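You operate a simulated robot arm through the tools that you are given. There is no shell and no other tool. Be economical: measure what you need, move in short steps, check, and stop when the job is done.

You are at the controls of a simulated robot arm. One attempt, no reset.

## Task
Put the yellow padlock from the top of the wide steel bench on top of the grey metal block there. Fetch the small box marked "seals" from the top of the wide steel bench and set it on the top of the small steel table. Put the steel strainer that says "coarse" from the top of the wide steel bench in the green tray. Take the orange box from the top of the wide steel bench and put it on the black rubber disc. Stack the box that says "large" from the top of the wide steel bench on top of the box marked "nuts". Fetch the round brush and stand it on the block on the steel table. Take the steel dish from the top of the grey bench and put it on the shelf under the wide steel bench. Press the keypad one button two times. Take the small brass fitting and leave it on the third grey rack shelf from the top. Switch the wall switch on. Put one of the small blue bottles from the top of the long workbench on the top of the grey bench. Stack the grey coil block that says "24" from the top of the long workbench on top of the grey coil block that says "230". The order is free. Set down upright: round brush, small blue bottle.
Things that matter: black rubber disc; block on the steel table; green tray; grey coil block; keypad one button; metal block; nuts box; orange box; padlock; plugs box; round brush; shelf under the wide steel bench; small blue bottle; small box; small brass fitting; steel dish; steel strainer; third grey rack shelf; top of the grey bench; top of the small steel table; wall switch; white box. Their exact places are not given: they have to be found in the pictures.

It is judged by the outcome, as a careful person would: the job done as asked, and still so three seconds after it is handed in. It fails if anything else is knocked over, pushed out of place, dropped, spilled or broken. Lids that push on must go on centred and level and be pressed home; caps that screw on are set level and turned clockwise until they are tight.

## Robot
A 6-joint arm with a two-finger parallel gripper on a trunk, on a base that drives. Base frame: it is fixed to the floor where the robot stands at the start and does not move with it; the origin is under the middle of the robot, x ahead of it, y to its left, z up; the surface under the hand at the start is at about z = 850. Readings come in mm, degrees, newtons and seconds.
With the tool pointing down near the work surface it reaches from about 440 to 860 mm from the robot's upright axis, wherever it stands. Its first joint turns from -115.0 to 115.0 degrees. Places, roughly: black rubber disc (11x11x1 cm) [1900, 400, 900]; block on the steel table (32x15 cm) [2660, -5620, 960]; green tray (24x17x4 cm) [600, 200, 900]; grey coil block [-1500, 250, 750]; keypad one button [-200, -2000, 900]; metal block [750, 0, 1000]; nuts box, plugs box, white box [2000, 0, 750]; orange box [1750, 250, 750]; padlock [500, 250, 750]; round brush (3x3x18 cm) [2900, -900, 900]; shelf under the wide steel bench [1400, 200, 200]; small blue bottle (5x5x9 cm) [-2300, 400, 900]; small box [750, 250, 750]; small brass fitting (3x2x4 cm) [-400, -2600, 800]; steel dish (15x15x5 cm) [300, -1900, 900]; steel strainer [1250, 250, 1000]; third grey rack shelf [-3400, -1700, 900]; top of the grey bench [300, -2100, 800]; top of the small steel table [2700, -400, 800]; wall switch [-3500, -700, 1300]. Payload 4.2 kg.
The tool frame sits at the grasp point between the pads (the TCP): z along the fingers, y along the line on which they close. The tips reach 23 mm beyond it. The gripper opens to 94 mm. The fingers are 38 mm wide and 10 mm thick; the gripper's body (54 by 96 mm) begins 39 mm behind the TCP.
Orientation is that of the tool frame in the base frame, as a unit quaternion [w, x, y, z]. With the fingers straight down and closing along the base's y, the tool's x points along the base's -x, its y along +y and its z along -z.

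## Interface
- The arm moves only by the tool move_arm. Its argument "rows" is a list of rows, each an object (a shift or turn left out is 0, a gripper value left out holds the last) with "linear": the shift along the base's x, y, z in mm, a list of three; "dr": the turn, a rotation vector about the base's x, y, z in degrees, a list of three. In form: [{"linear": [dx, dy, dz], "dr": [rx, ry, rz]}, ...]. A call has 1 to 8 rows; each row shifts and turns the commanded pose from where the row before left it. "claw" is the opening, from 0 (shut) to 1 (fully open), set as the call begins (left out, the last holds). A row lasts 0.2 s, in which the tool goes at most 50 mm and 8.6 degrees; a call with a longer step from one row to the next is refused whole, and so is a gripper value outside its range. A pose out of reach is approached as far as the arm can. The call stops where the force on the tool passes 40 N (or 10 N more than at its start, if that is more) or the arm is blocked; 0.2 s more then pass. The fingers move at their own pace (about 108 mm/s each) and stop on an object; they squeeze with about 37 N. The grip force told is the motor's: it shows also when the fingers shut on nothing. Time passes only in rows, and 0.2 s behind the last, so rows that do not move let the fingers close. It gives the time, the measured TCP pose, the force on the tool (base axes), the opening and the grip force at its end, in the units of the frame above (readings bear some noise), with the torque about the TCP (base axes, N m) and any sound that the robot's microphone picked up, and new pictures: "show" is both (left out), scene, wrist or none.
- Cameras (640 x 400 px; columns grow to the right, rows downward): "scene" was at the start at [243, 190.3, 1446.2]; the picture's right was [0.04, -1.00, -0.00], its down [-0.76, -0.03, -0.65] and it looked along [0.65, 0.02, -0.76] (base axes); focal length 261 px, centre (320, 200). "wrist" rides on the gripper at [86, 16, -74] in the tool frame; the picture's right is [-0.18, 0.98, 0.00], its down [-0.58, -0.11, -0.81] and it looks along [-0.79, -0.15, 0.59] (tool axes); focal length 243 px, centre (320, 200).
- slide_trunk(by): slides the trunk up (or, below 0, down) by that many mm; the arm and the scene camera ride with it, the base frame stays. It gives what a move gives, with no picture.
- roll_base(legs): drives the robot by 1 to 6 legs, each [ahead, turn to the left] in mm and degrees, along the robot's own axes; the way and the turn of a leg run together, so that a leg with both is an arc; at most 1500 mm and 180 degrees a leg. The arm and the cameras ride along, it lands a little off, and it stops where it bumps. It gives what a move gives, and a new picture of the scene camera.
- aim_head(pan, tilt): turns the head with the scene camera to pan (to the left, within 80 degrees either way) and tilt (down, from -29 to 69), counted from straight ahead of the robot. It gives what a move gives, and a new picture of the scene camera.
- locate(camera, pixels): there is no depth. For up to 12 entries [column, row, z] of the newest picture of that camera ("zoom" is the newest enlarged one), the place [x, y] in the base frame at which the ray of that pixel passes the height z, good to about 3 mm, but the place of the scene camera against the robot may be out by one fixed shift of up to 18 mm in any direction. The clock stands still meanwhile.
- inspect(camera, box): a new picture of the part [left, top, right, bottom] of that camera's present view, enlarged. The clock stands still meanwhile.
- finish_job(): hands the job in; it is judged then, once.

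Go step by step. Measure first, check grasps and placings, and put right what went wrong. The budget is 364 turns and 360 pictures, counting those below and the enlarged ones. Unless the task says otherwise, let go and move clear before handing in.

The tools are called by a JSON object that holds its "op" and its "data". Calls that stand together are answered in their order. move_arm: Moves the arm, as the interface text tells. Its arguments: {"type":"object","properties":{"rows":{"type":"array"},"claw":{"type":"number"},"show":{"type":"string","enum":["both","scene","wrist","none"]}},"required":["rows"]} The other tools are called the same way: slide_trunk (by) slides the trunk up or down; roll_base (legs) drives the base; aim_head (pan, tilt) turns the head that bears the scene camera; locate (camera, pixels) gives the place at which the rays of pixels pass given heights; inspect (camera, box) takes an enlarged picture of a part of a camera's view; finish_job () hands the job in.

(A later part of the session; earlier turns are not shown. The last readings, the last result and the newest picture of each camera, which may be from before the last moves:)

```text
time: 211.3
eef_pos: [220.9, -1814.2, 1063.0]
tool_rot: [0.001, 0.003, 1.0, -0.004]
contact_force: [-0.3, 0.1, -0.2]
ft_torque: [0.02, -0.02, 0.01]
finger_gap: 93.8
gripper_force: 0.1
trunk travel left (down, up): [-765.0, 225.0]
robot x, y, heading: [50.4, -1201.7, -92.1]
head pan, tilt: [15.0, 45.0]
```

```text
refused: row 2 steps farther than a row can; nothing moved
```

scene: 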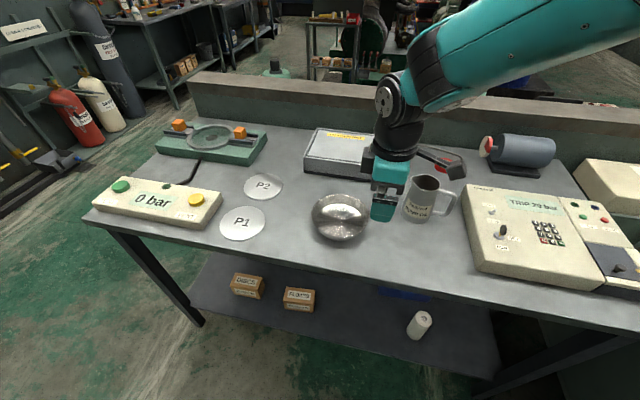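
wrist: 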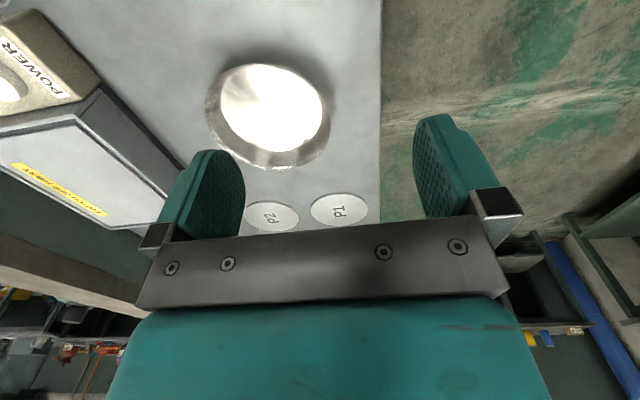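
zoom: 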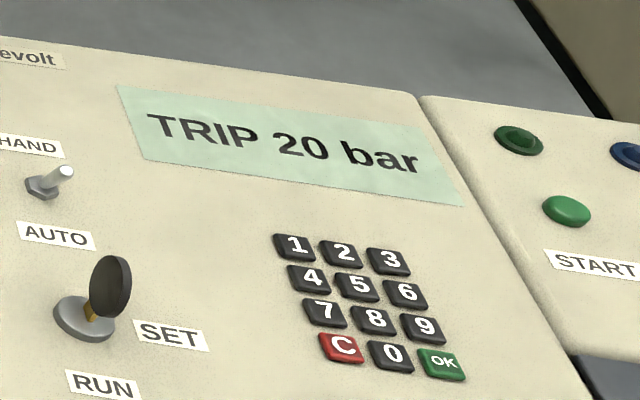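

{"op": "move_arm", "data": {"rows": [{"linear": [40, -4, -20]}, {"linear": [40, -4, -20]}, {"linear": [12, -3, -40]}, {}], "show": "both"}}

```text
time: 212.3
eef_pos: [314.1, -1826.4, 981.7]
tool_rot: [0.0, 0.003, 1.0, -0.004]
contact_force: [-0.2, -0.4, 0.5]
ft_torque: [-0.04, -0.03, 0.02]
finger_gap: 94.0
gripper_force: 0.0
trunk travel left (down, up): [-765.0, 225.0]
robot x, y, heading: [48.7, -1203.0, -92.4]
head pan, tilt: [15.0, 45.0]
```

scene: 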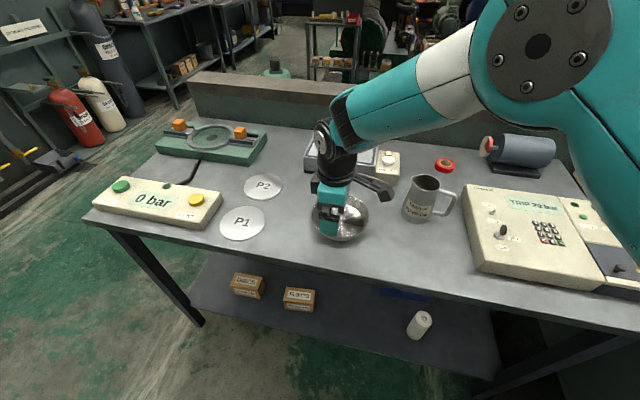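
wrist: 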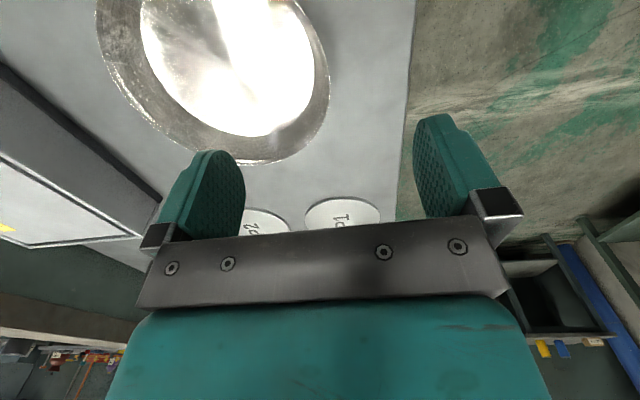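

{"op": "locate", "data": {"camera": "wrist", "pixels": [[97, 20, 880], [329, 90, 880], [258, 164, 880], [130, 97, 880], [315, 128, 880], [316, 40, 880], [200, 150, 880], [404, 100, 826]]}}

```text
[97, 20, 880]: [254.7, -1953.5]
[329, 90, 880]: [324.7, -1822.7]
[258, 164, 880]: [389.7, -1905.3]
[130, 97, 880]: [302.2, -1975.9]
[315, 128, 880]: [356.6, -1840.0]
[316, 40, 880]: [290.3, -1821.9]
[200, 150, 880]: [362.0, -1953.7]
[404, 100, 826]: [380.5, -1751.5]
```

{"op": "move_arm", "data": {"rows": [{"linear": [0, 0, -40]}, {"linear": [0, 0, -35]}, {"linear": [0, 0, -20]}, {"linear": [0, 0, -8]}], "show": "both"}}

{"op": "inspect", "data": {"camera": "scene", "box": [280, 160, 420, 260]}}

```text
time: 213.4
eef_pos: [312.3, -1827.0, 886.2]
tool_rot: [0.003, 0.006, 1.0, -0.008]
contact_force: [-7.6, 10.8, 21.4]
ft_torque: [-0.78, 0.59, -0.56]
finger_gap: 89.4
gripper_force: 0.1
trunk travel left (down, up): [-765.0, 225.0]
robot x, y, heading: [49.7, -1206.8, -92.5]
head pan, tilt: [15.0, 45.0]
stopped in row 4: the force on the tool passed its limit at 46 N (the readings are from after the stop); the commanded pose is now the measured one
```

scene: 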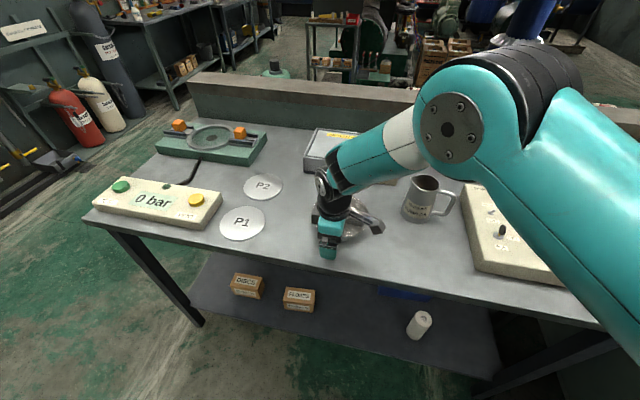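
wrist: 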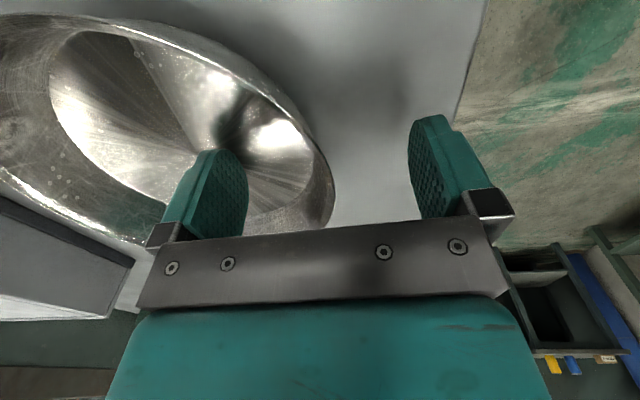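

```text
4.00 times, centred on (350, 210) of scene
```

zoom: 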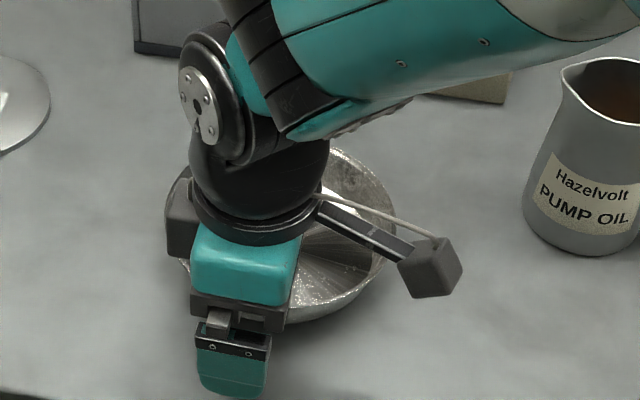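

The inner finger touched the dish floor at TCP 886, so the bench is ≈850. Lift 4 mm and close on the rim wall.

{"op": "move_arm", "data": {"rows": [{"linear": [0, 0, 4]}, {}], "show": "none"}}

{"op": "move_arm", "data": {"rows": [{}, {}, {}, {}], "claw": 0, "show": "both"}}

```text
time: 214.0
eef_pos: [313.4, -1827.5, 887.8]
tool_rot: [0.003, 0.006, 1.0, -0.007]
contact_force: [1.0, 0.4, 0.7]
ft_torque: [0.0, 0.0, 0.0]
finger_gap: 94.0
gripper_force: 0.0
trunk travel left (down, up): [-765.0, 225.0]
robot x, y, heading: [48.3, -1202.8, -92.2]
head pan, tilt: [15.0, 45.0]
```

```text
time: 215.0
eef_pos: [313.0, -1828.9, 888.5]
tool_rot: [0.003, 0.007, 1.0, -0.008]
contact_force: [-9.9, 1.1, 10.5]
ft_torque: [-1.01, 0.12, -1.03]
finger_gap: 15.1
gripper_force: 37.1
trunk travel left (down, up): [-765.0, 225.0]
robot x, y, heading: [51.9, -1202.1, -92.2]
head pan, tilt: [15.0, 45.0]
```

scene: 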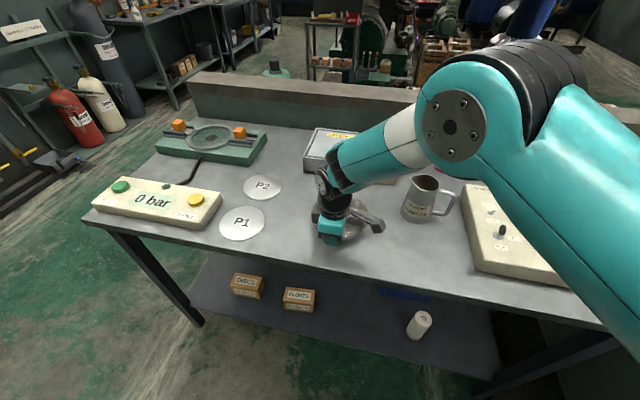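
wrist: 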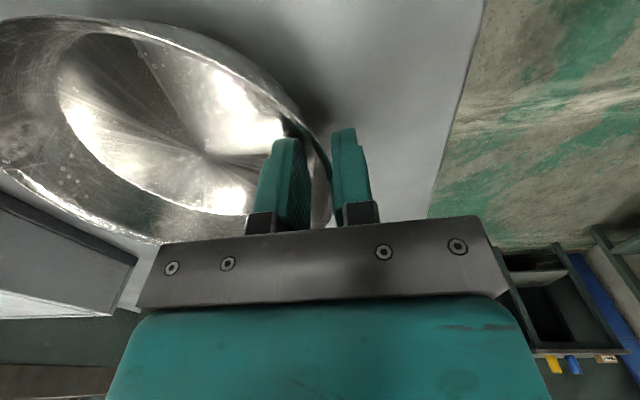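

Gripped (gap 15). Lift gently and check.

{"op": "move_arm", "data": {"rows": [{"linear": [0, 0, 5]}, {"linear": [0, 0, 10]}, {"linear": [0, 5, 20]}, {"linear": [0, 10, 30]}], "show": "both"}}

```text
time: 216.0
eef_pos: [313.6, -1812.5, 953.4]
tool_rot: [0.002, 0.004, 1.0, -0.005]
contact_force: [0.1, -0.9, -2.8]
ft_torque: [0.21, 0.01, 0.01]
finger_gap: 5.9
gripper_force: 36.6
trunk travel left (down, up): [-765.0, 225.0]
robot x, y, heading: [49.6, -1199.6, -91.9]
head pan, tilt: [15.0, 45.0]
```

scene: 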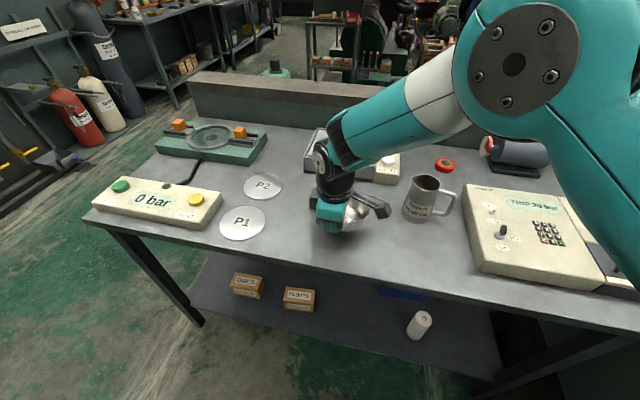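
wrist: 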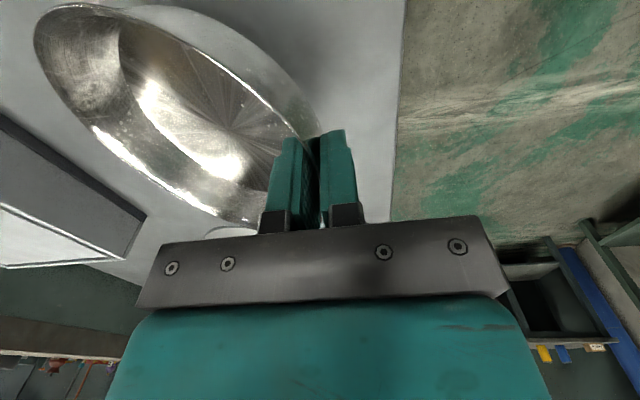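

The dish hangs firmly, tilted ~20° (gap 6). Raise/retract and carry it to the wide bench's side.

{"op": "move_arm", "data": {"rows": [{"linear": [-15, 20, 35]}, {"linear": [-20, 20, 35]}, {"linear": [-30, 20, 25]}, {"linear": [-30, 20, 20]}, {"linear": [-30, 15, 10]}, {"linear": [-30, 0, 10]}], "show": "none"}}

{"op": "roll_base", "data": {"legs": [[-250, 0], [0, 92], [1500, 0], [0, 90]]}}

{"op": "aim_head", "data": {"pan": 0, "tilt": 45}}

```text
time: 217.4
eef_pos: [160.3, -1718.3, 1089.1]
tool_rot: [0.002, 0.005, 1.0, -0.007]
contact_force: [0.6, -0.1, -3.3]
ft_torque: [0.22, 0.0, 0.04]
finger_gap: 6.1
gripper_force: 36.9
trunk travel left (down, up): [-765.0, 225.0]
robot x, y, heading: [50.0, -1201.9, -92.4]
head pan, tilt: [15.0, 45.0]
```

```text
time: 234.1
eef_pos: [1457.5, -430.8, 1089.1]
tool_rot: [-0.006, 1.0, 0.013, -0.002]
contact_force: [0.3, 0.0, -3.2]
ft_torque: [-0.2, -0.03, -0.01]
finger_gap: 5.8
gripper_force: 37.8
trunk travel left (down, up): [-765.0, 225.0]
robot x, y, heading: [1581.6, -944.5, 89.9]
head pan, tilt: [15.0, 45.0]
```

scene: 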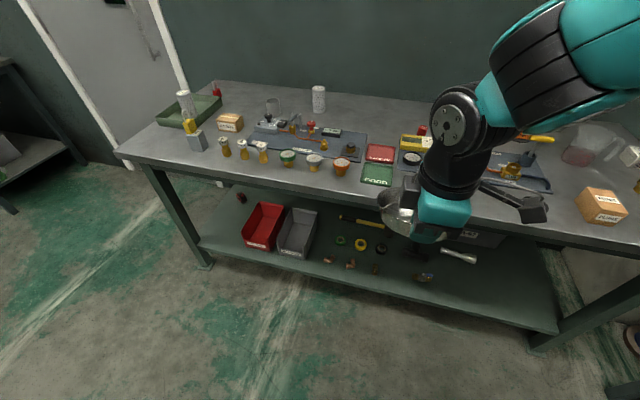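

```text
time: 234.9
eef_pos: [1456.0, -430.8, 1088.8]
tool_rot: [-0.008, 1.0, 0.012, -0.002]
contact_force: [-0.3, 0.0, -2.8]
ft_torque: [-0.14, -0.02, 0.0]
finger_gap: 5.5
gripper_force: 37.2
trunk travel left (down, up): [-765.0, 225.0]
robot x, y, heading: [1586.9, -943.5, 89.6]
head pan, tilt: [0.0, 45.0]
```

scene: 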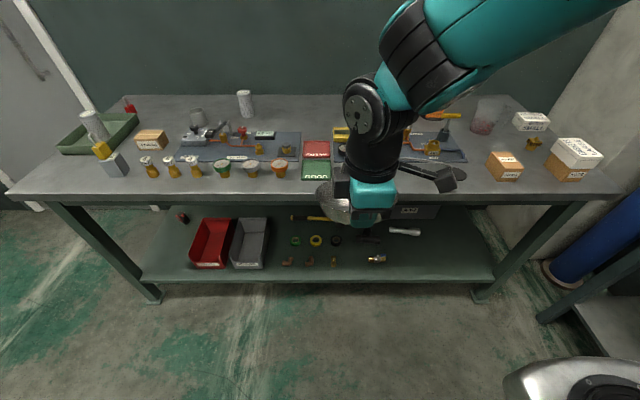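

{"op": "locate", "data": {"camera": "scene", "pixels": [[480, 303, 0], [152, 303, 0], [320, 281, 200], [320, 281, 150], [320, 281, 250], [450, 260, 200], [400, 262, 200], [440, 275, 200], [440, 230, 200], [320, 200, 850]]}}

{"op": "inspect", "data": {"camera": "scene", "box": [260, 190, 520, 310]}}

```text
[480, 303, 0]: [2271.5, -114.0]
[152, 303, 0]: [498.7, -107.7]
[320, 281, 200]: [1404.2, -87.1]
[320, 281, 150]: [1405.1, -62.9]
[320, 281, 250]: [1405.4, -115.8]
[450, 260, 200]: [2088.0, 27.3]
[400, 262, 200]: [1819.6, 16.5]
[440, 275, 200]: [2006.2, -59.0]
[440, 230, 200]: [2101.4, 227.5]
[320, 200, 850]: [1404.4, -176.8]
```

```text
2.46 times, centred on (390, 250) of scene
```

zoom: 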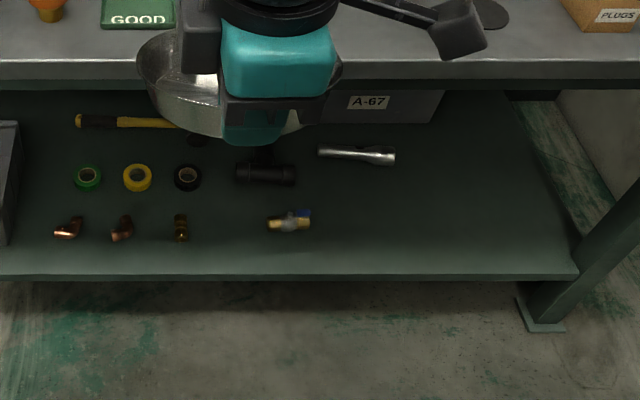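

Free shelf area is around x≈1950–2100 (shelf z≈220). Drive over to x≈1960, then tilt the hand to level the dish.

{"op": "roll_base", "data": {"legs": [[0, -90], [400, 0], [0, 90]]}}

{"op": "move_arm", "data": {"rows": [{"linear": [30, 0, 0], "dr": [7, 0, 0]}, {"linear": [30, 0, 0], "dr": [7, 0, 0]}, {"linear": [30, 0, 0], "dr": [7, 0, 0]}, {"linear": [30, 0, 0]}], "show": "both"}}

{"op": "inspect", "data": {"camera": "scene", "box": [260, 80, 520, 240]}}

```text
time: 245.0
eef_pos: [1848.1, -434.8, 1089.4]
tool_rot: [-0.007, 1.0, 0.02, -0.003]
contact_force: [0.5, 0.0, -2.9]
ft_torque: [-0.17, 0.02, -0.01]
finger_gap: 5.7
gripper_force: 36.7
trunk travel left (down, up): [-765.0, 225.0]
robot x, y, heading: [1983.3, -940.0, 90.6]
head pan, tilt: [0.0, 45.0]
```

scene: 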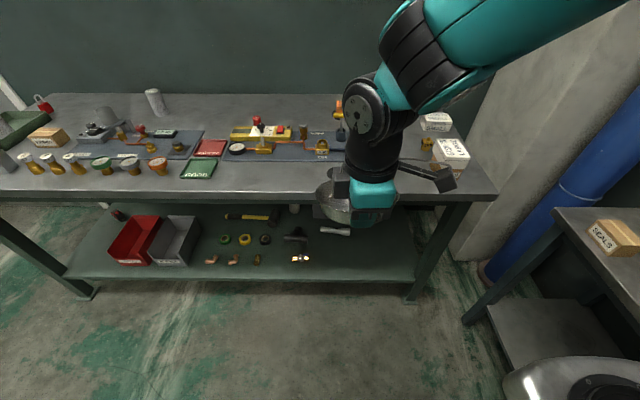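

```text
time: 246.0
eef_pos: [1965.4, -429.5, 1092.0]
tool_rot: [-0.188, 0.982, 0.019, 0.001]
contact_force: [-0.6, -0.3, -2.4]
ft_torque: [-0.22, 0.0, -0.02]
finger_gap: 5.8
gripper_force: 37.2
out of reach, approached as far as the arm can: row 4
trunk travel left (down, up): [-765.0, 225.0]
robot x, y, heading: [1984.9, -946.1, 90.8]
head pan, tilt: [0.0, 45.0]
```

scene: 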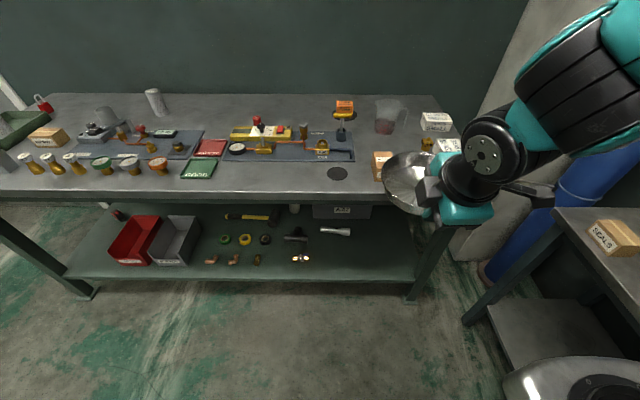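
wrist: 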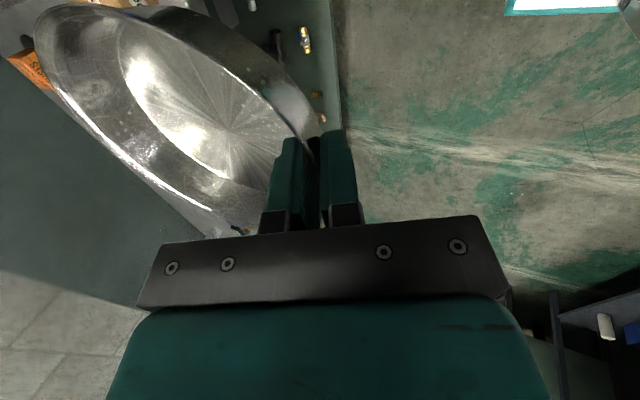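

```text
2.46 times, centred on (390, 160) of scene
```

zoom: 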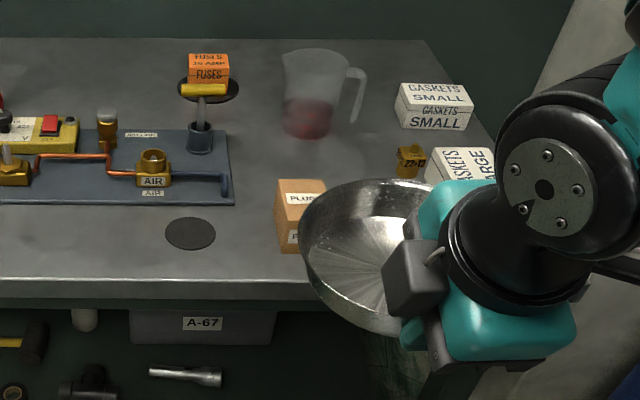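

The dish's hub position shows a sag of ≈14°, so I'll reduce the tilt by 7° and check shelf object positions.

{"op": "move_arm", "data": {"rows": [{"dr": [-7, 0, 0]}, {}], "show": "scene"}}

{"op": "locate", "data": {"camera": "scene", "pixels": [[350, 232, 225], [320, 229, 225], [308, 260, 225], [300, 281, 225], [410, 270, 225], [355, 210, 225], [415, 280, 225]]}}

{"op": "inspect", "data": {"camera": "scene", "box": [280, 100, 540, 310]}}

```text
time: 246.6
eef_pos: [1965.7, -429.2, 1092.5]
tool_rot: [-0.128, 0.992, 0.02, -0.001]
contact_force: [0.8, -0.1, -2.3]
ft_torque: [-0.21, -0.01, -0.01]
finger_gap: 5.8
gripper_force: 36.6
trunk travel left (down, up): [-765.0, 225.0]
robot x, y, heading: [1987.5, -942.9, 90.1]
head pan, tilt: [0.0, 45.0]
```

scene: 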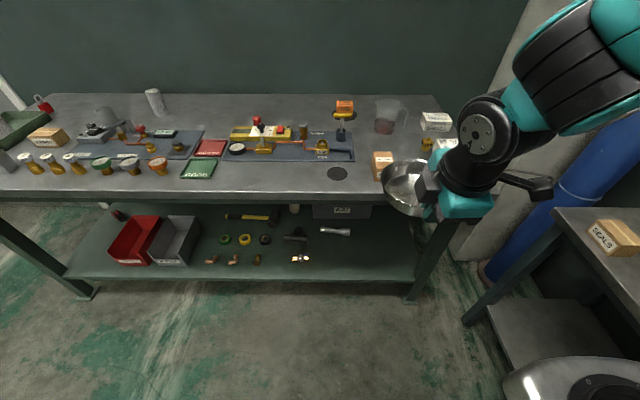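

```text
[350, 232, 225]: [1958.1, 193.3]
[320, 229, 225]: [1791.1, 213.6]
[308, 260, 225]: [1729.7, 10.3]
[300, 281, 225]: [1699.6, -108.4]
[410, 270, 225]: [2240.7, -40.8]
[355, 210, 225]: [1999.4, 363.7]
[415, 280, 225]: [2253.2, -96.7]
```

```text
1.90 times, centred on (410, 205) of scene
```

zoom: 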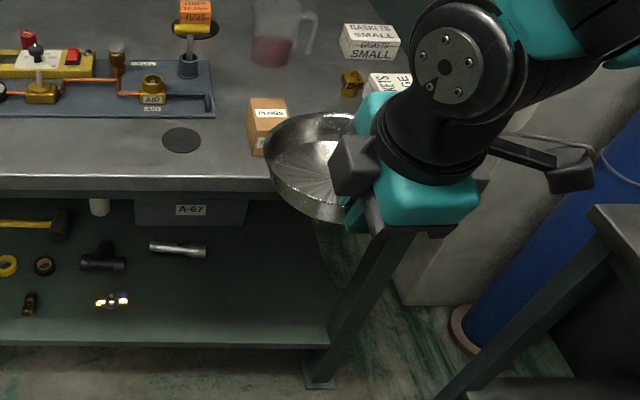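

Lower the trunk now (clear of the bench).

{"op": "slide_trunk", "data": {"by": -400}}

{"op": "slide_trunk", "data": {"by": -290}}

{"op": "aim_head", "data": {"pan": 0, "tilt": 25}}

```text
time: 250.5
eef_pos: [1966.0, -428.7, 692.1]
tool_rot: [-0.129, 0.991, 0.02, 0.0]
contact_force: [-0.3, -0.1, -2.5]
ft_torque: [-0.2, -0.01, -0.01]
finger_gap: 5.6
gripper_force: 36.9
trunk travel left (down, up): [-365.0, 625.0]
robot x, y, heading: [1986.5, -940.5, 90.7]
head pan, tilt: [0.0, 45.0]
```

```text
time: 253.4
eef_pos: [1965.4, -429.6, 402.6]
tool_rot: [-0.128, 0.992, 0.02, 0.0]
contact_force: [0.6, -1.0, -2.9]
ft_torque: [-0.2, 0.0, 0.01]
finger_gap: 5.6
gripper_force: 37.2
trunk travel left (down, up): [-75.0, 915.0]
robot x, y, heading: [1983.9, -945.5, 90.7]
head pan, tilt: [0.0, 45.0]
```

```text
time: 254.2
eef_pos: [1965.1, -428.8, 403.2]
tool_rot: [-0.129, 0.991, 0.021, 0.0]
contact_force: [-0.2, -0.2, -3.9]
ft_torque: [-0.19, 0.05, -0.02]
finger_gap: 6.0
gripper_force: 36.4
trunk travel left (down, up): [-75.0, 915.0]
robot x, y, heading: [1982.4, -942.4, 90.6]
head pan, tilt: [0.0, 25.0]
```

scene: 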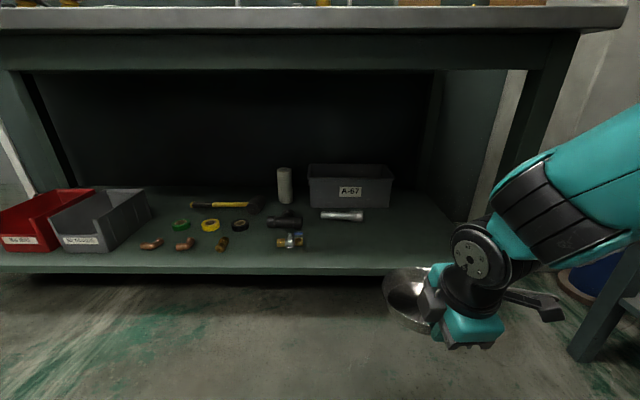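

{"op": "locate", "data": {"camera": "scene", "pixels": [[330, 268, 225], [330, 268, 250], [330, 268, 200], [380, 240, 225], [385, 260, 225], [450, 240, 225], [342, 217, 225]]}}

{"op": "inspect", "data": {"camera": "scene", "box": [360, 230, 520, 360]}}

```text
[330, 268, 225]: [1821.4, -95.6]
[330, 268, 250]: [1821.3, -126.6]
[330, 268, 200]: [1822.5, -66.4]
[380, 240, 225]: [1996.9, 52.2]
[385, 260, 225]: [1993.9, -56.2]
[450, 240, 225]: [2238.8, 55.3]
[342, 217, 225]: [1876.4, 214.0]
```

```text
3.08 times, centred on (440, 295) of scene
```

zoom: 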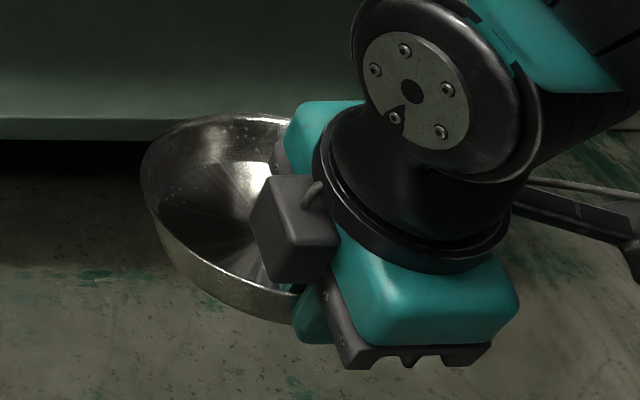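

Shelf top ≈ z 245, edge y ≈ -119. Drive ahead 240 mm and then reach in.

{"op": "roll_base", "data": {"legs": [[240, 0]]}}

{"op": "move_arm", "data": {"rows": [{"linear": [0, 30, -5]}, {"linear": [0, 30, -5]}, {"linear": [0, 30, -10]}, {"linear": [0, 30, -10]}, {"linear": [0, 25, -10]}], "show": "both"}}

```text
time: 256.0
eef_pos: [1962.2, -184.6, 401.9]
tool_rot: [-0.129, 0.991, 0.022, 0.0]
contact_force: [-0.9, -0.1, -3.4]
ft_torque: [-0.18, 0.0, -0.02]
finger_gap: 5.5
gripper_force: 36.9
trunk travel left (down, up): [-75.0, 915.0]
robot x, y, heading: [1980.2, -696.4, 91.0]
head pan, tilt: [0.0, 25.0]
```

scene: 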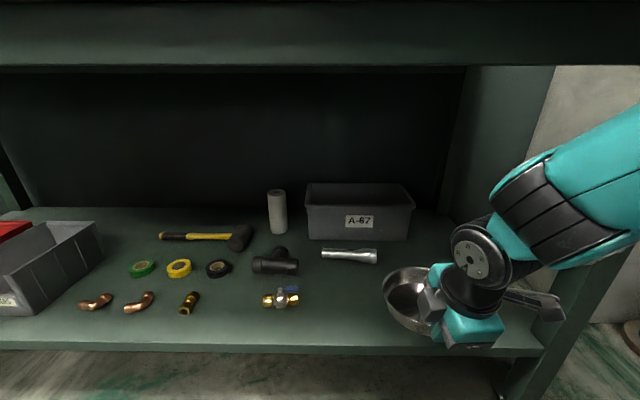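

```text
time: 257.2
eef_pos: [1959.7, -36.7, 362.8]
tool_rot: [-0.128, 0.991, 0.023, 0.001]
contact_force: [-0.4, 0.5, -2.8]
ft_torque: [-0.19, 0.0, -0.01]
finger_gap: 5.9
gripper_force: 37.1
trunk travel left (down, up): [-75.0, 915.0]
robot x, y, heading: [1985.1, -701.5, 90.8]
head pan, tilt: [0.0, 25.0]
```

scene: 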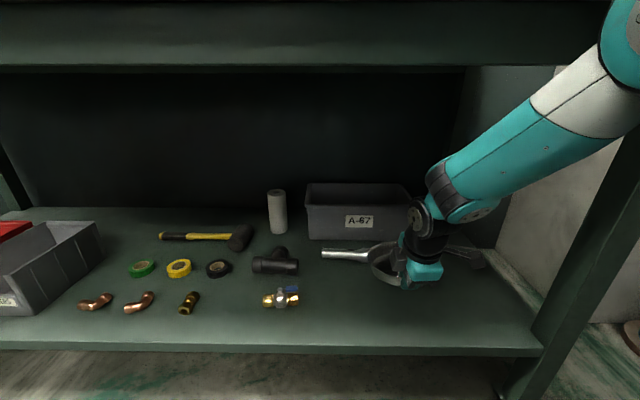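
wrist: 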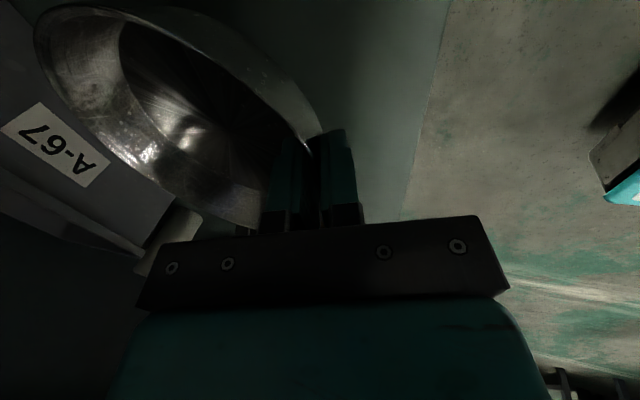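

{"op": "move_arm", "data": {"rows": [{"linear": [25, -8, -10]}, {"linear": [25, -8, -10]}, {"linear": [0, 0, -10]}, {"linear": [0, 0, -10]}], "show": "both"}}

{"op": "inspect", "data": {"camera": "scene", "box": [320, 200, 520, 340]}}

```text
time: 258.2
eef_pos: [2011.5, -54.7, 322.4]
tool_rot: [-0.128, 0.992, 0.022, 0.0]
contact_force: [-1.0, 0.4, -2.7]
ft_torque: [-0.15, 0.0, -0.01]
finger_gap: 5.3
gripper_force: 37.0
trunk travel left (down, up): [-75.0, 915.0]
robot x, y, heading: [1980.7, -700.2, 90.7]
head pan, tilt: [0.0, 25.0]
```

scene: 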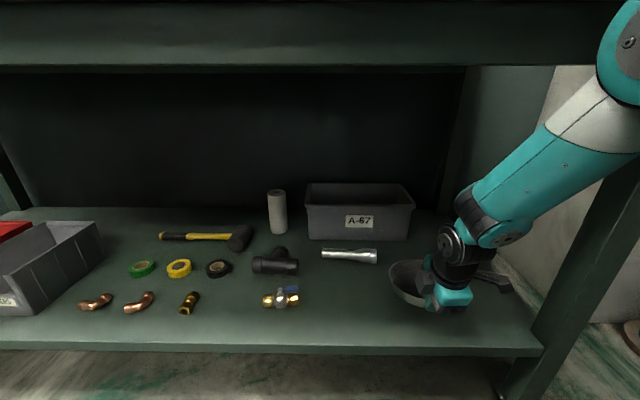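
wrist: 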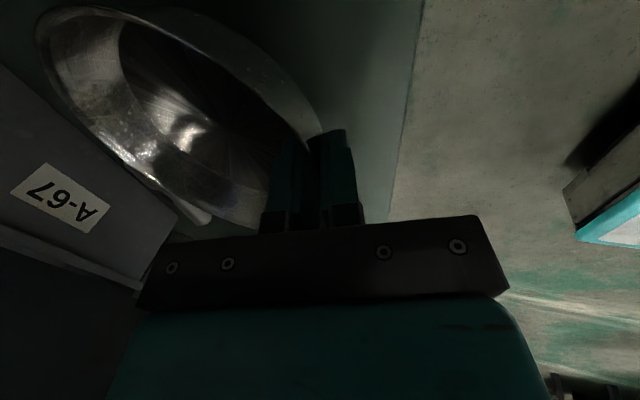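

```text
2.86 times, centred on (420, 270) of scene
```

zoom: 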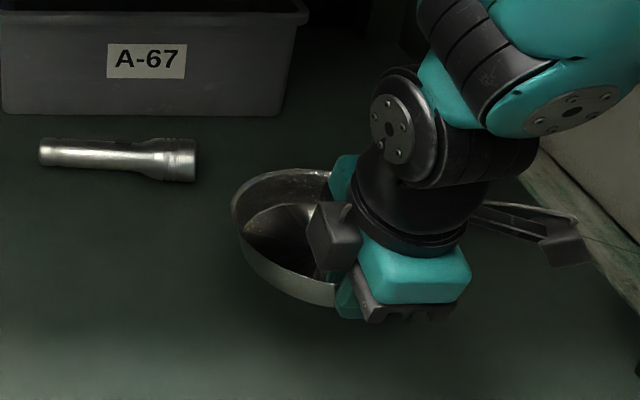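

Clear of the flashlight. Lower until contact.

{"op": "move_arm", "data": {"rows": [{"linear": [0, 0, -8]}, {"linear": [0, 0, -5]}, {"linear": [0, 0, -4]}, {"linear": [0, 0, -4]}, {"linear": [0, 0, -3]}, {"linear": [0, 0, -3]}], "show": "none"}}

```text
time: 259.6
eef_pos: [2011.2, -55.6, 295.2]
tool_rot: [-0.128, 0.991, 0.022, 0.0]
contact_force: [-0.3, 0.2, -2.9]
ft_torque: [-0.15, 0.0, 0.0]
finger_gap: 5.7
gripper_force: 36.6
trunk travel left (down, up): [-75.0, 915.0]
robot x, y, heading: [1976.7, -697.8, 90.9]
head pan, tilt: [0.0, 25.0]
```

{"op": "move_arm", "data": {"rows": [{"linear": [0, 0, -3]}, {"linear": [0, 0, -3]}, {"linear": [0, 0, -3]}, {"linear": [0, 0, -3]}, {"linear": [0, 0, -3]}, {"linear": [0, 0, -3]}], "show": "both"}}

```text
time: 261.0
eef_pos: [2011.3, -54.6, 277.3]
tool_rot: [-0.129, 0.991, 0.021, 0.0]
contact_force: [0.5, -3.4, 2.0]
ft_torque: [0.16, -0.01, -0.04]
finger_gap: 5.6
gripper_force: 37.2
trunk travel left (down, up): [-75.0, 915.0]
robot x, y, heading: [1978.6, -696.2, 90.9]
head pan, tilt: [0.0, 25.0]
```

scene: 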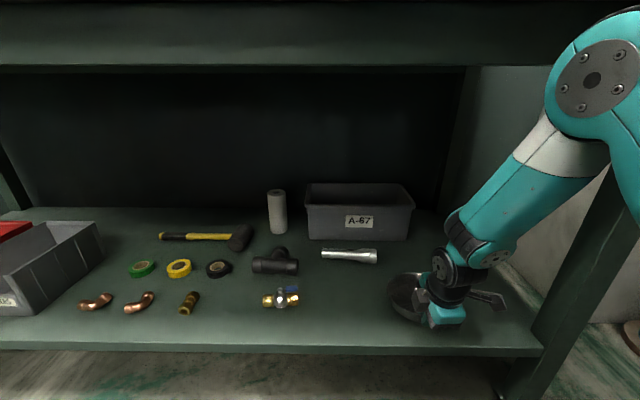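
wrist: 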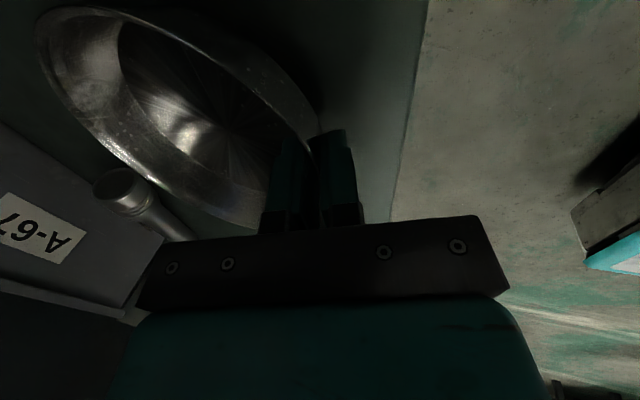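

Contact torque/force ratio (≈63 mm) means the dish sits level. Press 2 mm, then open.

{"op": "move_arm", "data": {"rows": [{"linear": [0, 0, -1]}, {"linear": [0, 0, -1]}, {}], "show": "none"}}

{"op": "move_arm", "data": {"rows": [{}, {}, {}], "claw": 0.35, "show": "both"}}

{"op": "inspect", "data": {"camera": "scene", "box": [320, 220, 520, 340]}}

```text
time: 261.8
eef_pos: [2011.3, -54.8, 275.6]
tool_rot: [-0.129, 0.991, 0.021, 0.0]
contact_force: [2.4, -10.7, 12.1]
ft_torque: [0.81, 0.16, -0.03]
finger_gap: 5.9
gripper_force: 37.1
trunk travel left (down, up): [-75.0, 915.0]
robot x, y, heading: [1981.9, -697.7, 90.9]
head pan, tilt: [0.0, 25.0]
```

```text
time: 262.6
eef_pos: [2009.5, -54.0, 276.9]
tool_rot: [-0.129, 0.991, 0.022, 0.0]
contact_force: [-0.1, 0.2, -1.0]
ft_torque: [0.0, -0.02, 0.03]
finger_gap: 32.8
gripper_force: 0.0
trunk travel left (down, up): [-75.0, 915.0]
robot x, y, heading: [1978.5, -699.9, 91.0]
head pan, tilt: [0.0, 25.0]
```

scene: 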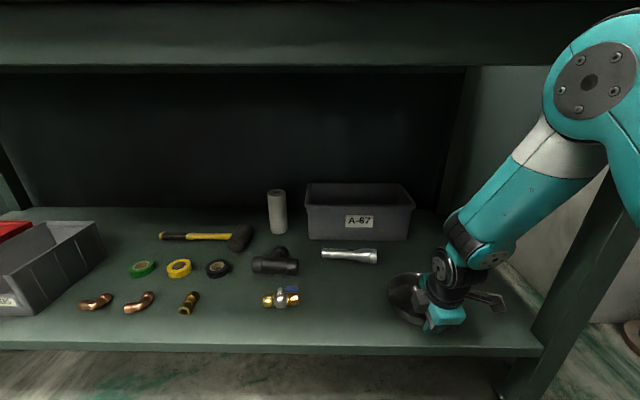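
wrist: 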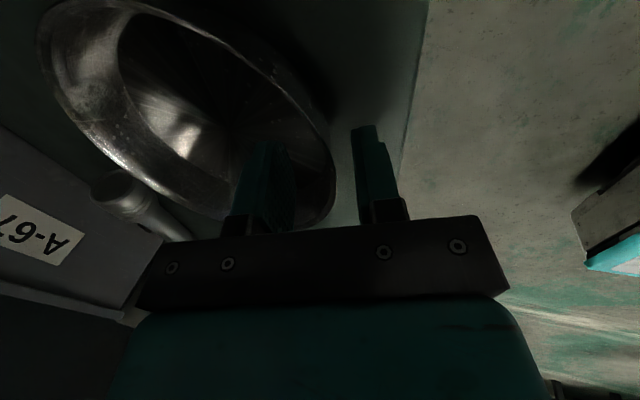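

```text
3.20 times, centred on (420, 280) of scene
```

zoom: 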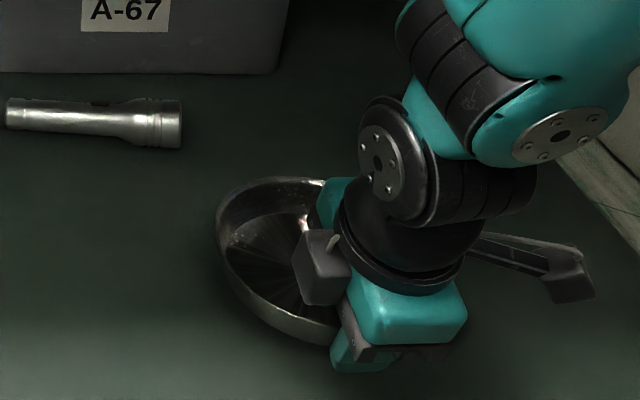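

{"op": "move_arm", "data": {"rows": [{"linear": [0, -4, 20]}, {"linear": [0, -8, 30]}, {"linear": [0, -10, 30]}, {"linear": [0, -30, 15]}, {"linear": [0, -40, 10]}, {"linear": [0, -40, 5]}, {"linear": [0, -35, 0]}], "show": "scene"}}

{"op": "inspect", "data": {"camera": "scene", "box": [320, 220, 520, 340]}}

```text
time: 264.2
eef_pos: [2000.9, -188.7, 397.3]
tool_rot: [-0.129, 0.991, 0.021, 0.0]
contact_force: [-0.2, 0.2, -0.3]
ft_torque: [0.05, 0.0, 0.02]
finger_gap: 33.0
gripper_force: 0.1
out of reach, approached as far as the arm can: row 6, 7
trunk travel left (down, up): [-75.0, 915.0]
robot x, y, heading: [1982.7, -698.1, 90.9]
head pan, tilt: [0.0, 25.0]
```

scene: 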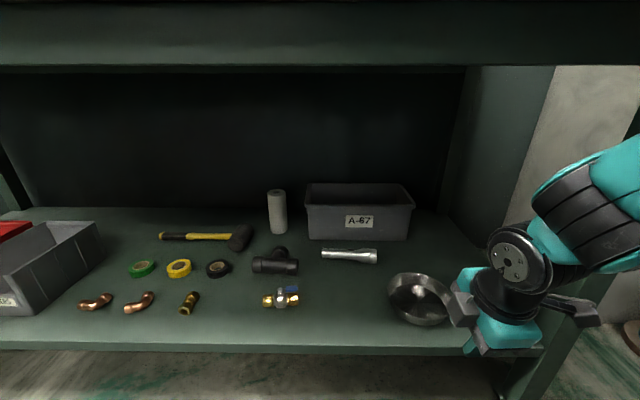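

```text
3.20 times, centred on (420, 280) of scene
```

zoom: 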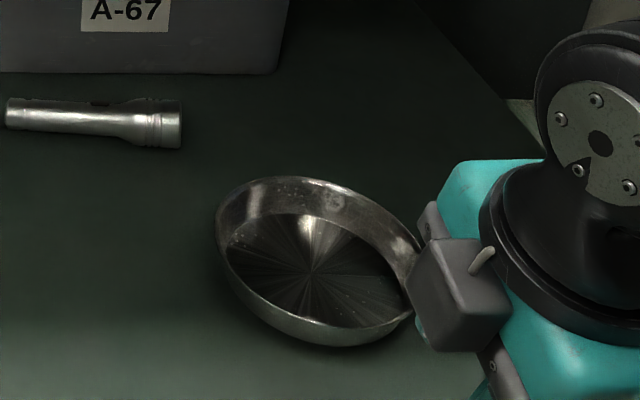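

Dish rests on the shelf. Back out, raise the trunk, and turn toward the brush on the black table.

{"op": "roll_base", "data": {"legs": [[-260, 0]]}}

{"op": "slide_trunk", "data": {"by": 690}}

{"op": "move_arm", "data": {"rows": [{"linear": [0, 20, 10], "dr": [-7.4, 0, 0]}, {"linear": [0, 20, 10], "dr": [-7.4, 0, 0]}], "claw": 1, "show": "none"}}

{"op": "roll_base", "data": {"legs": [[0, -91]]}}

{"op": "aim_head", "data": {"pan": -15, "tilt": 35}}

```text
time: 266.1
eef_pos: [2002.7, -449.4, 399.0]
tool_rot: [-0.128, 0.991, 0.024, -0.001]
contact_force: [-0.1, -0.8, -0.3]
ft_torque: [0.0, -0.02, 0.02]
finger_gap: 32.8
gripper_force: 0.0
trunk travel left (down, up): [-75.0, 915.0]
robot x, y, heading: [1990.0, -960.7, 91.3]
head pan, tilt: [0.0, 25.0]
```

scene: 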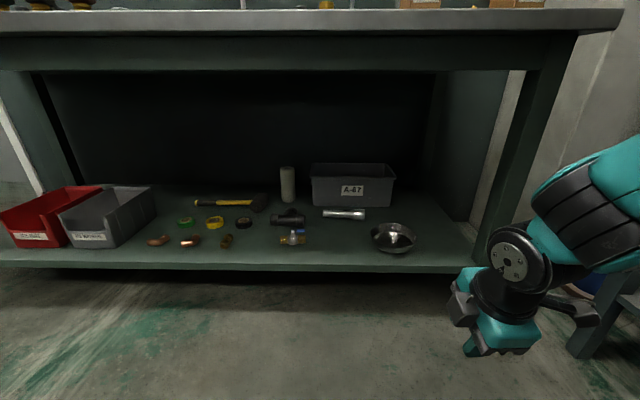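

```text
refused: 690 is not a number from -400 to 400
```

```text
time: 266.7
eef_pos: [2002.4, -409.1, 418.7]
tool_rot: [0.001, 1.0, 0.024, -0.004]
contact_force: [-0.1, 0.5, -0.1]
ft_torque: [-0.01, -0.02, 0.02]
finger_gap: 94.3
gripper_force: 0.1
trunk travel left (down, up): [-75.0, 915.0]
robot x, y, heading: [1985.2, -961.8, 91.1]
head pan, tilt: [0.0, 25.0]
```

```text
time: 269.5
eef_pos: [2452.0, -674.3, 418.8]
tool_rot: [-0.003, 0.896, -0.444, -0.013]
contact_force: [-1.5, -0.9, 0.4]
ft_torque: [0.1, -0.17, -0.02]
finger_gap: 94.0
gripper_force: 0.1
trunk travel left (down, up): [-75.0, 915.0]
robot x, y, heading: [1979.4, -961.8, 33.4]
head pan, tilt: [0.0, 25.0]
stopped in leg 1: the force on the tool passed its limit at 109 N (the readings are from after the stop); the commanded pose is now the measured one
```

scene: 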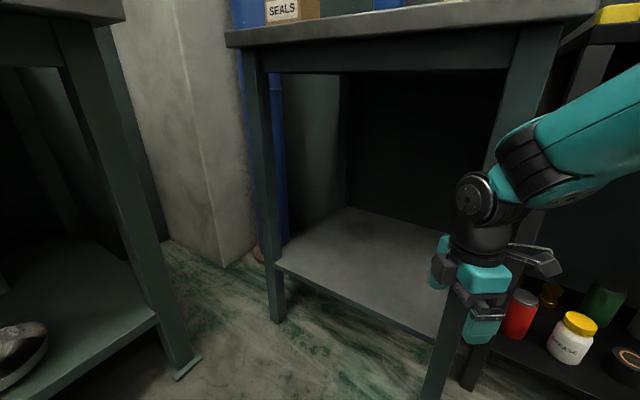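

```text
time: 270.3
eef_pos: [2450.9, -674.1, 418.7]
tool_rot: [-0.003, 0.896, -0.445, -0.013]
contact_force: [-3.1, -1.0, 1.5]
ft_torque: [0.05, -0.32, 0.0]
finger_gap: 94.1
gripper_force: 0.0
trunk travel left (down, up): [-75.0, 915.0]
robot x, y, heading: [1990.2, -957.0, 33.6]
head pan, tilt: [-15.0, 35.0]
```

scene: 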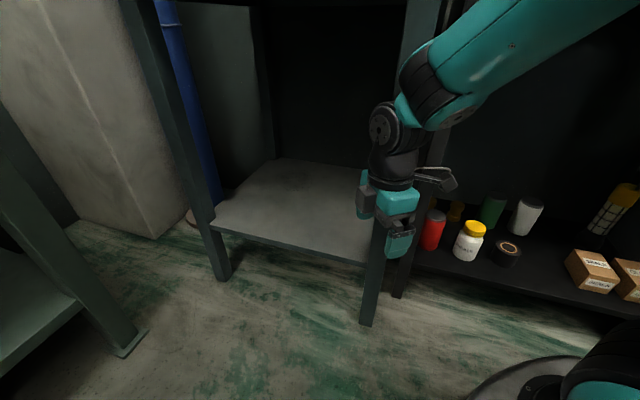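

The trunk slide was refused and the hand bumped the small table's leg. Turn back away, then raise the trunk in two slides and check the table.

{"op": "roll_base", "data": {"legs": [[0, 12]]}}

```text
time: 271.5
eef_pos: [2380.9, -582.4, 418.1]
tool_rot: [-0.001, 0.938, -0.347, -0.013]
contact_force: [-0.7, 0.2, 0.4]
ft_torque: [0.01, -0.01, 0.04]
finger_gap: 94.1
gripper_force: 0.1
trunk travel left (down, up): [-75.0, 915.0]
robot x, y, heading: [1984.8, -959.1, 45.6]
head pan, tilt: [-15.0, 35.0]
```

scene: 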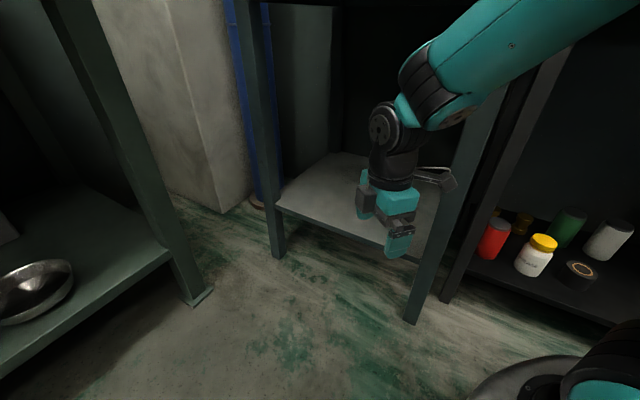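

{"op": "roll_base", "data": {"legs": [[0, 20]]}}

{"op": "slide_trunk", "data": {"by": 400}}

{"op": "slide_trunk", "data": {"by": 290}}

{"op": "aim_head", "data": {"pan": -40, "tilt": 35}}

```text
time: 273.0
eef_pos: [2229.5, -468.8, 418.3]
tool_rot: [0.001, 0.984, -0.178, -0.013]
contact_force: [0.1, -0.5, -0.4]
ft_torque: [-0.05, -0.02, -0.01]
finger_gap: 93.9
gripper_force: 0.1
trunk travel left (down, up): [-75.0, 915.0]
robot x, y, heading: [1988.3, -957.9, 66.1]
head pan, tilt: [-15.0, 35.0]
```

scene: 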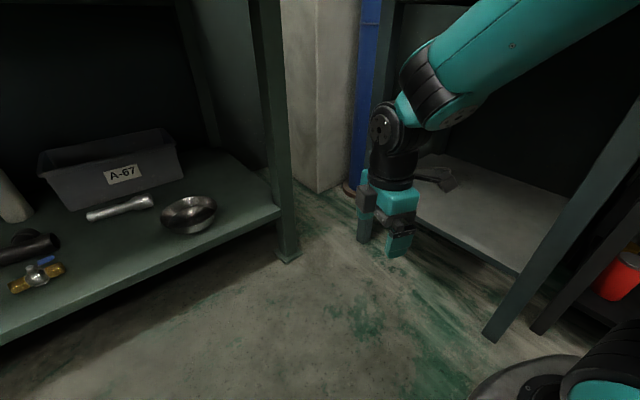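

```text
time: 276.8
eef_pos: [2229.4, -468.8, 818.6]
tool_rot: [0.001, 0.984, -0.179, -0.014]
contact_force: [-0.1, -0.4, 0.0]
ft_torque: [0.02, 0.01, -0.01]
finger_gap: 94.1
gripper_force: 0.0
trunk travel left (down, up): [-475.0, 515.0]
robot x, y, heading: [1984.8, -960.6, 65.7]
head pan, tilt: [-15.0, 35.0]
```

```text
time: 279.7
eef_pos: [2228.7, -468.3, 1108.9]
tool_rot: [0.001, 0.984, -0.179, -0.013]
contact_force: [-1.1, -0.4, 0.3]
ft_torque: [0.01, 0.0, 0.0]
finger_gap: 93.9
gripper_force: 0.0
trunk travel left (down, up): [-765.0, 225.0]
robot x, y, heading: [1986.0, -959.3, 65.8]
head pan, tilt: [-15.0, 35.0]
```

```text
time: 280.6
eef_pos: [2228.3, -468.6, 1108.4]
tool_rot: [0.001, 0.984, -0.179, -0.014]
contact_force: [0.2, -0.2, -0.7]
ft_torque: [0.01, 0.01, 0.02]
finger_gap: 94.0
gripper_force: 0.2
trunk travel left (down, up): [-765.0, 225.0]
robot x, y, heading: [1986.6, -958.2, 65.8]
head pan, tilt: [-40.0, 35.0]
```

scene: 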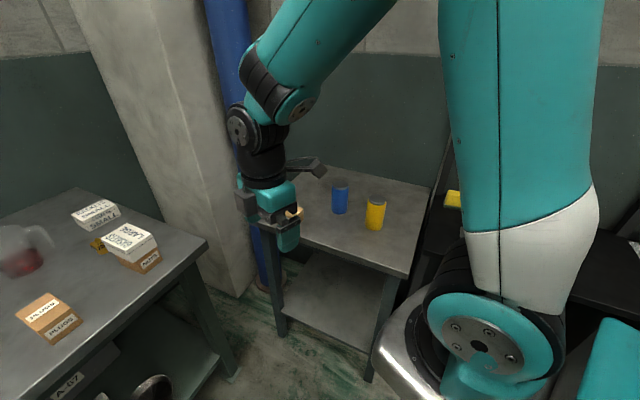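

Table and its things are undisturbed. Now turn to heading 0, approach the brush, and unwind the wrist.

{"op": "roll_base", "data": {"legs": [[0, -65.8], [220, 0]]}}

{"op": "move_arm", "data": {"rows": [{"dr": [0, 0, -8.5]}, {"dr": [0, 0, -8.5]}, {"dr": [0, 0, -8.5]}, {"dr": [0, 0, -8.5]}, {"dr": [0, 0, -8.5]}, {"dr": [0, 0, -8.5]}, {"dr": [0, 0, -8.5]}, {"dr": [0, 0, -8.5]}], "show": "none"}}

{"op": "move_arm", "data": {"rows": [{"dr": [0, 0, -8.5]}, {"dr": [0, 0, -8.5]}, {"dr": [0, 0, -8.5]}], "show": "wrist"}}

{"op": "aim_head", "data": {"pan": -10, "tilt": 35}}

```text
time: 285.1
eef_pos: [2748.6, -962.4, 1108.7]
tool_rot: [-0.007, 0.736, -0.676, -0.011]
contact_force: [-0.4, 0.4, -0.3]
ft_torque: [0.04, -0.01, -0.02]
finger_gap: 93.8
gripper_force: 0.2
trunk travel left (down, up): [-765.0, 225.0]
robot x, y, heading: [2202.7, -965.2, 4.8]
head pan, tilt: [-40.0, 35.0]
```

scene: 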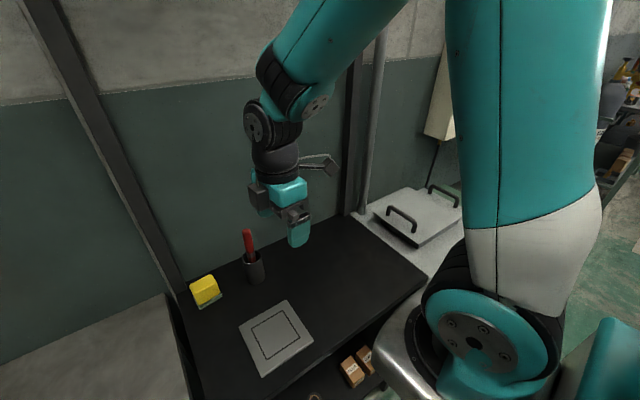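

```text
time: 286.9
eef_pos: [2748.4, -963.3, 1107.9]
tool_rot: [0.013, -0.232, 0.973, 0.006]
contact_force: [0.3, -0.1, -0.3]
ft_torque: [0.0, 0.01, 0.02]
finger_gap: 94.0
gripper_force: 0.1
trunk travel left (down, up): [-765.0, 225.0]
robot x, y, heading: [2197.9, -966.8, 4.7]
head pan, tilt: [-40.0, 35.0]
```

```text
time: 287.7
eef_pos: [2748.7, -963.9, 1109.3]
tool_rot: [0.013, -0.011, 1.0, 0.003]
contact_force: [-0.1, 0.2, 0.4]
ft_torque: [0.0, -0.01, -0.05]
finger_gap: 94.0
gripper_force: 0.1
trunk travel left (down, up): [-765.0, 225.0]
robot x, y, heading: [2199.0, -965.1, 4.9]
head pan, tilt: [-40.0, 35.0]
```

wrist: 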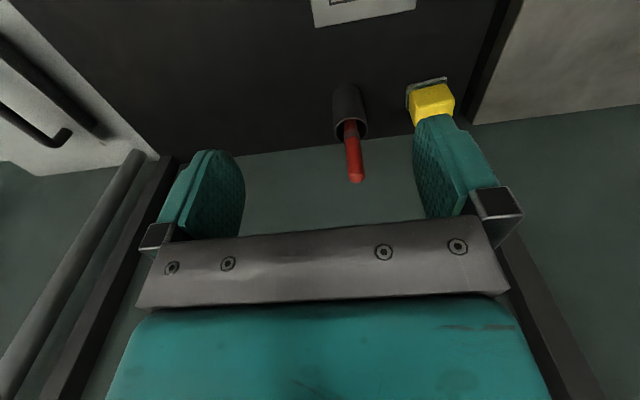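

```text
time: 288.7
eef_pos: [2748.7, -963.3, 1109.4]
tool_rot: [0.012, -0.013, 1.0, 0.005]
contact_force: [0.1, -0.1, -1.4]
ft_torque: [-0.03, -0.02, -0.02]
finger_gap: 93.8
gripper_force: 0.0
trunk travel left (down, up): [-765.0, 225.0]
robot x, y, heading: [2201.3, -967.7, 5.0]
head pan, tilt: [-10.0, 35.0]
```

scene: 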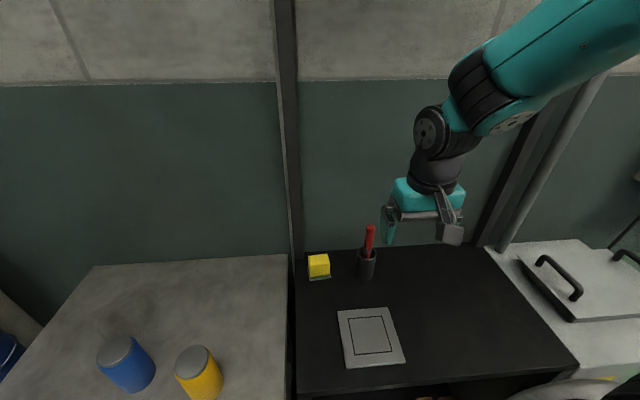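

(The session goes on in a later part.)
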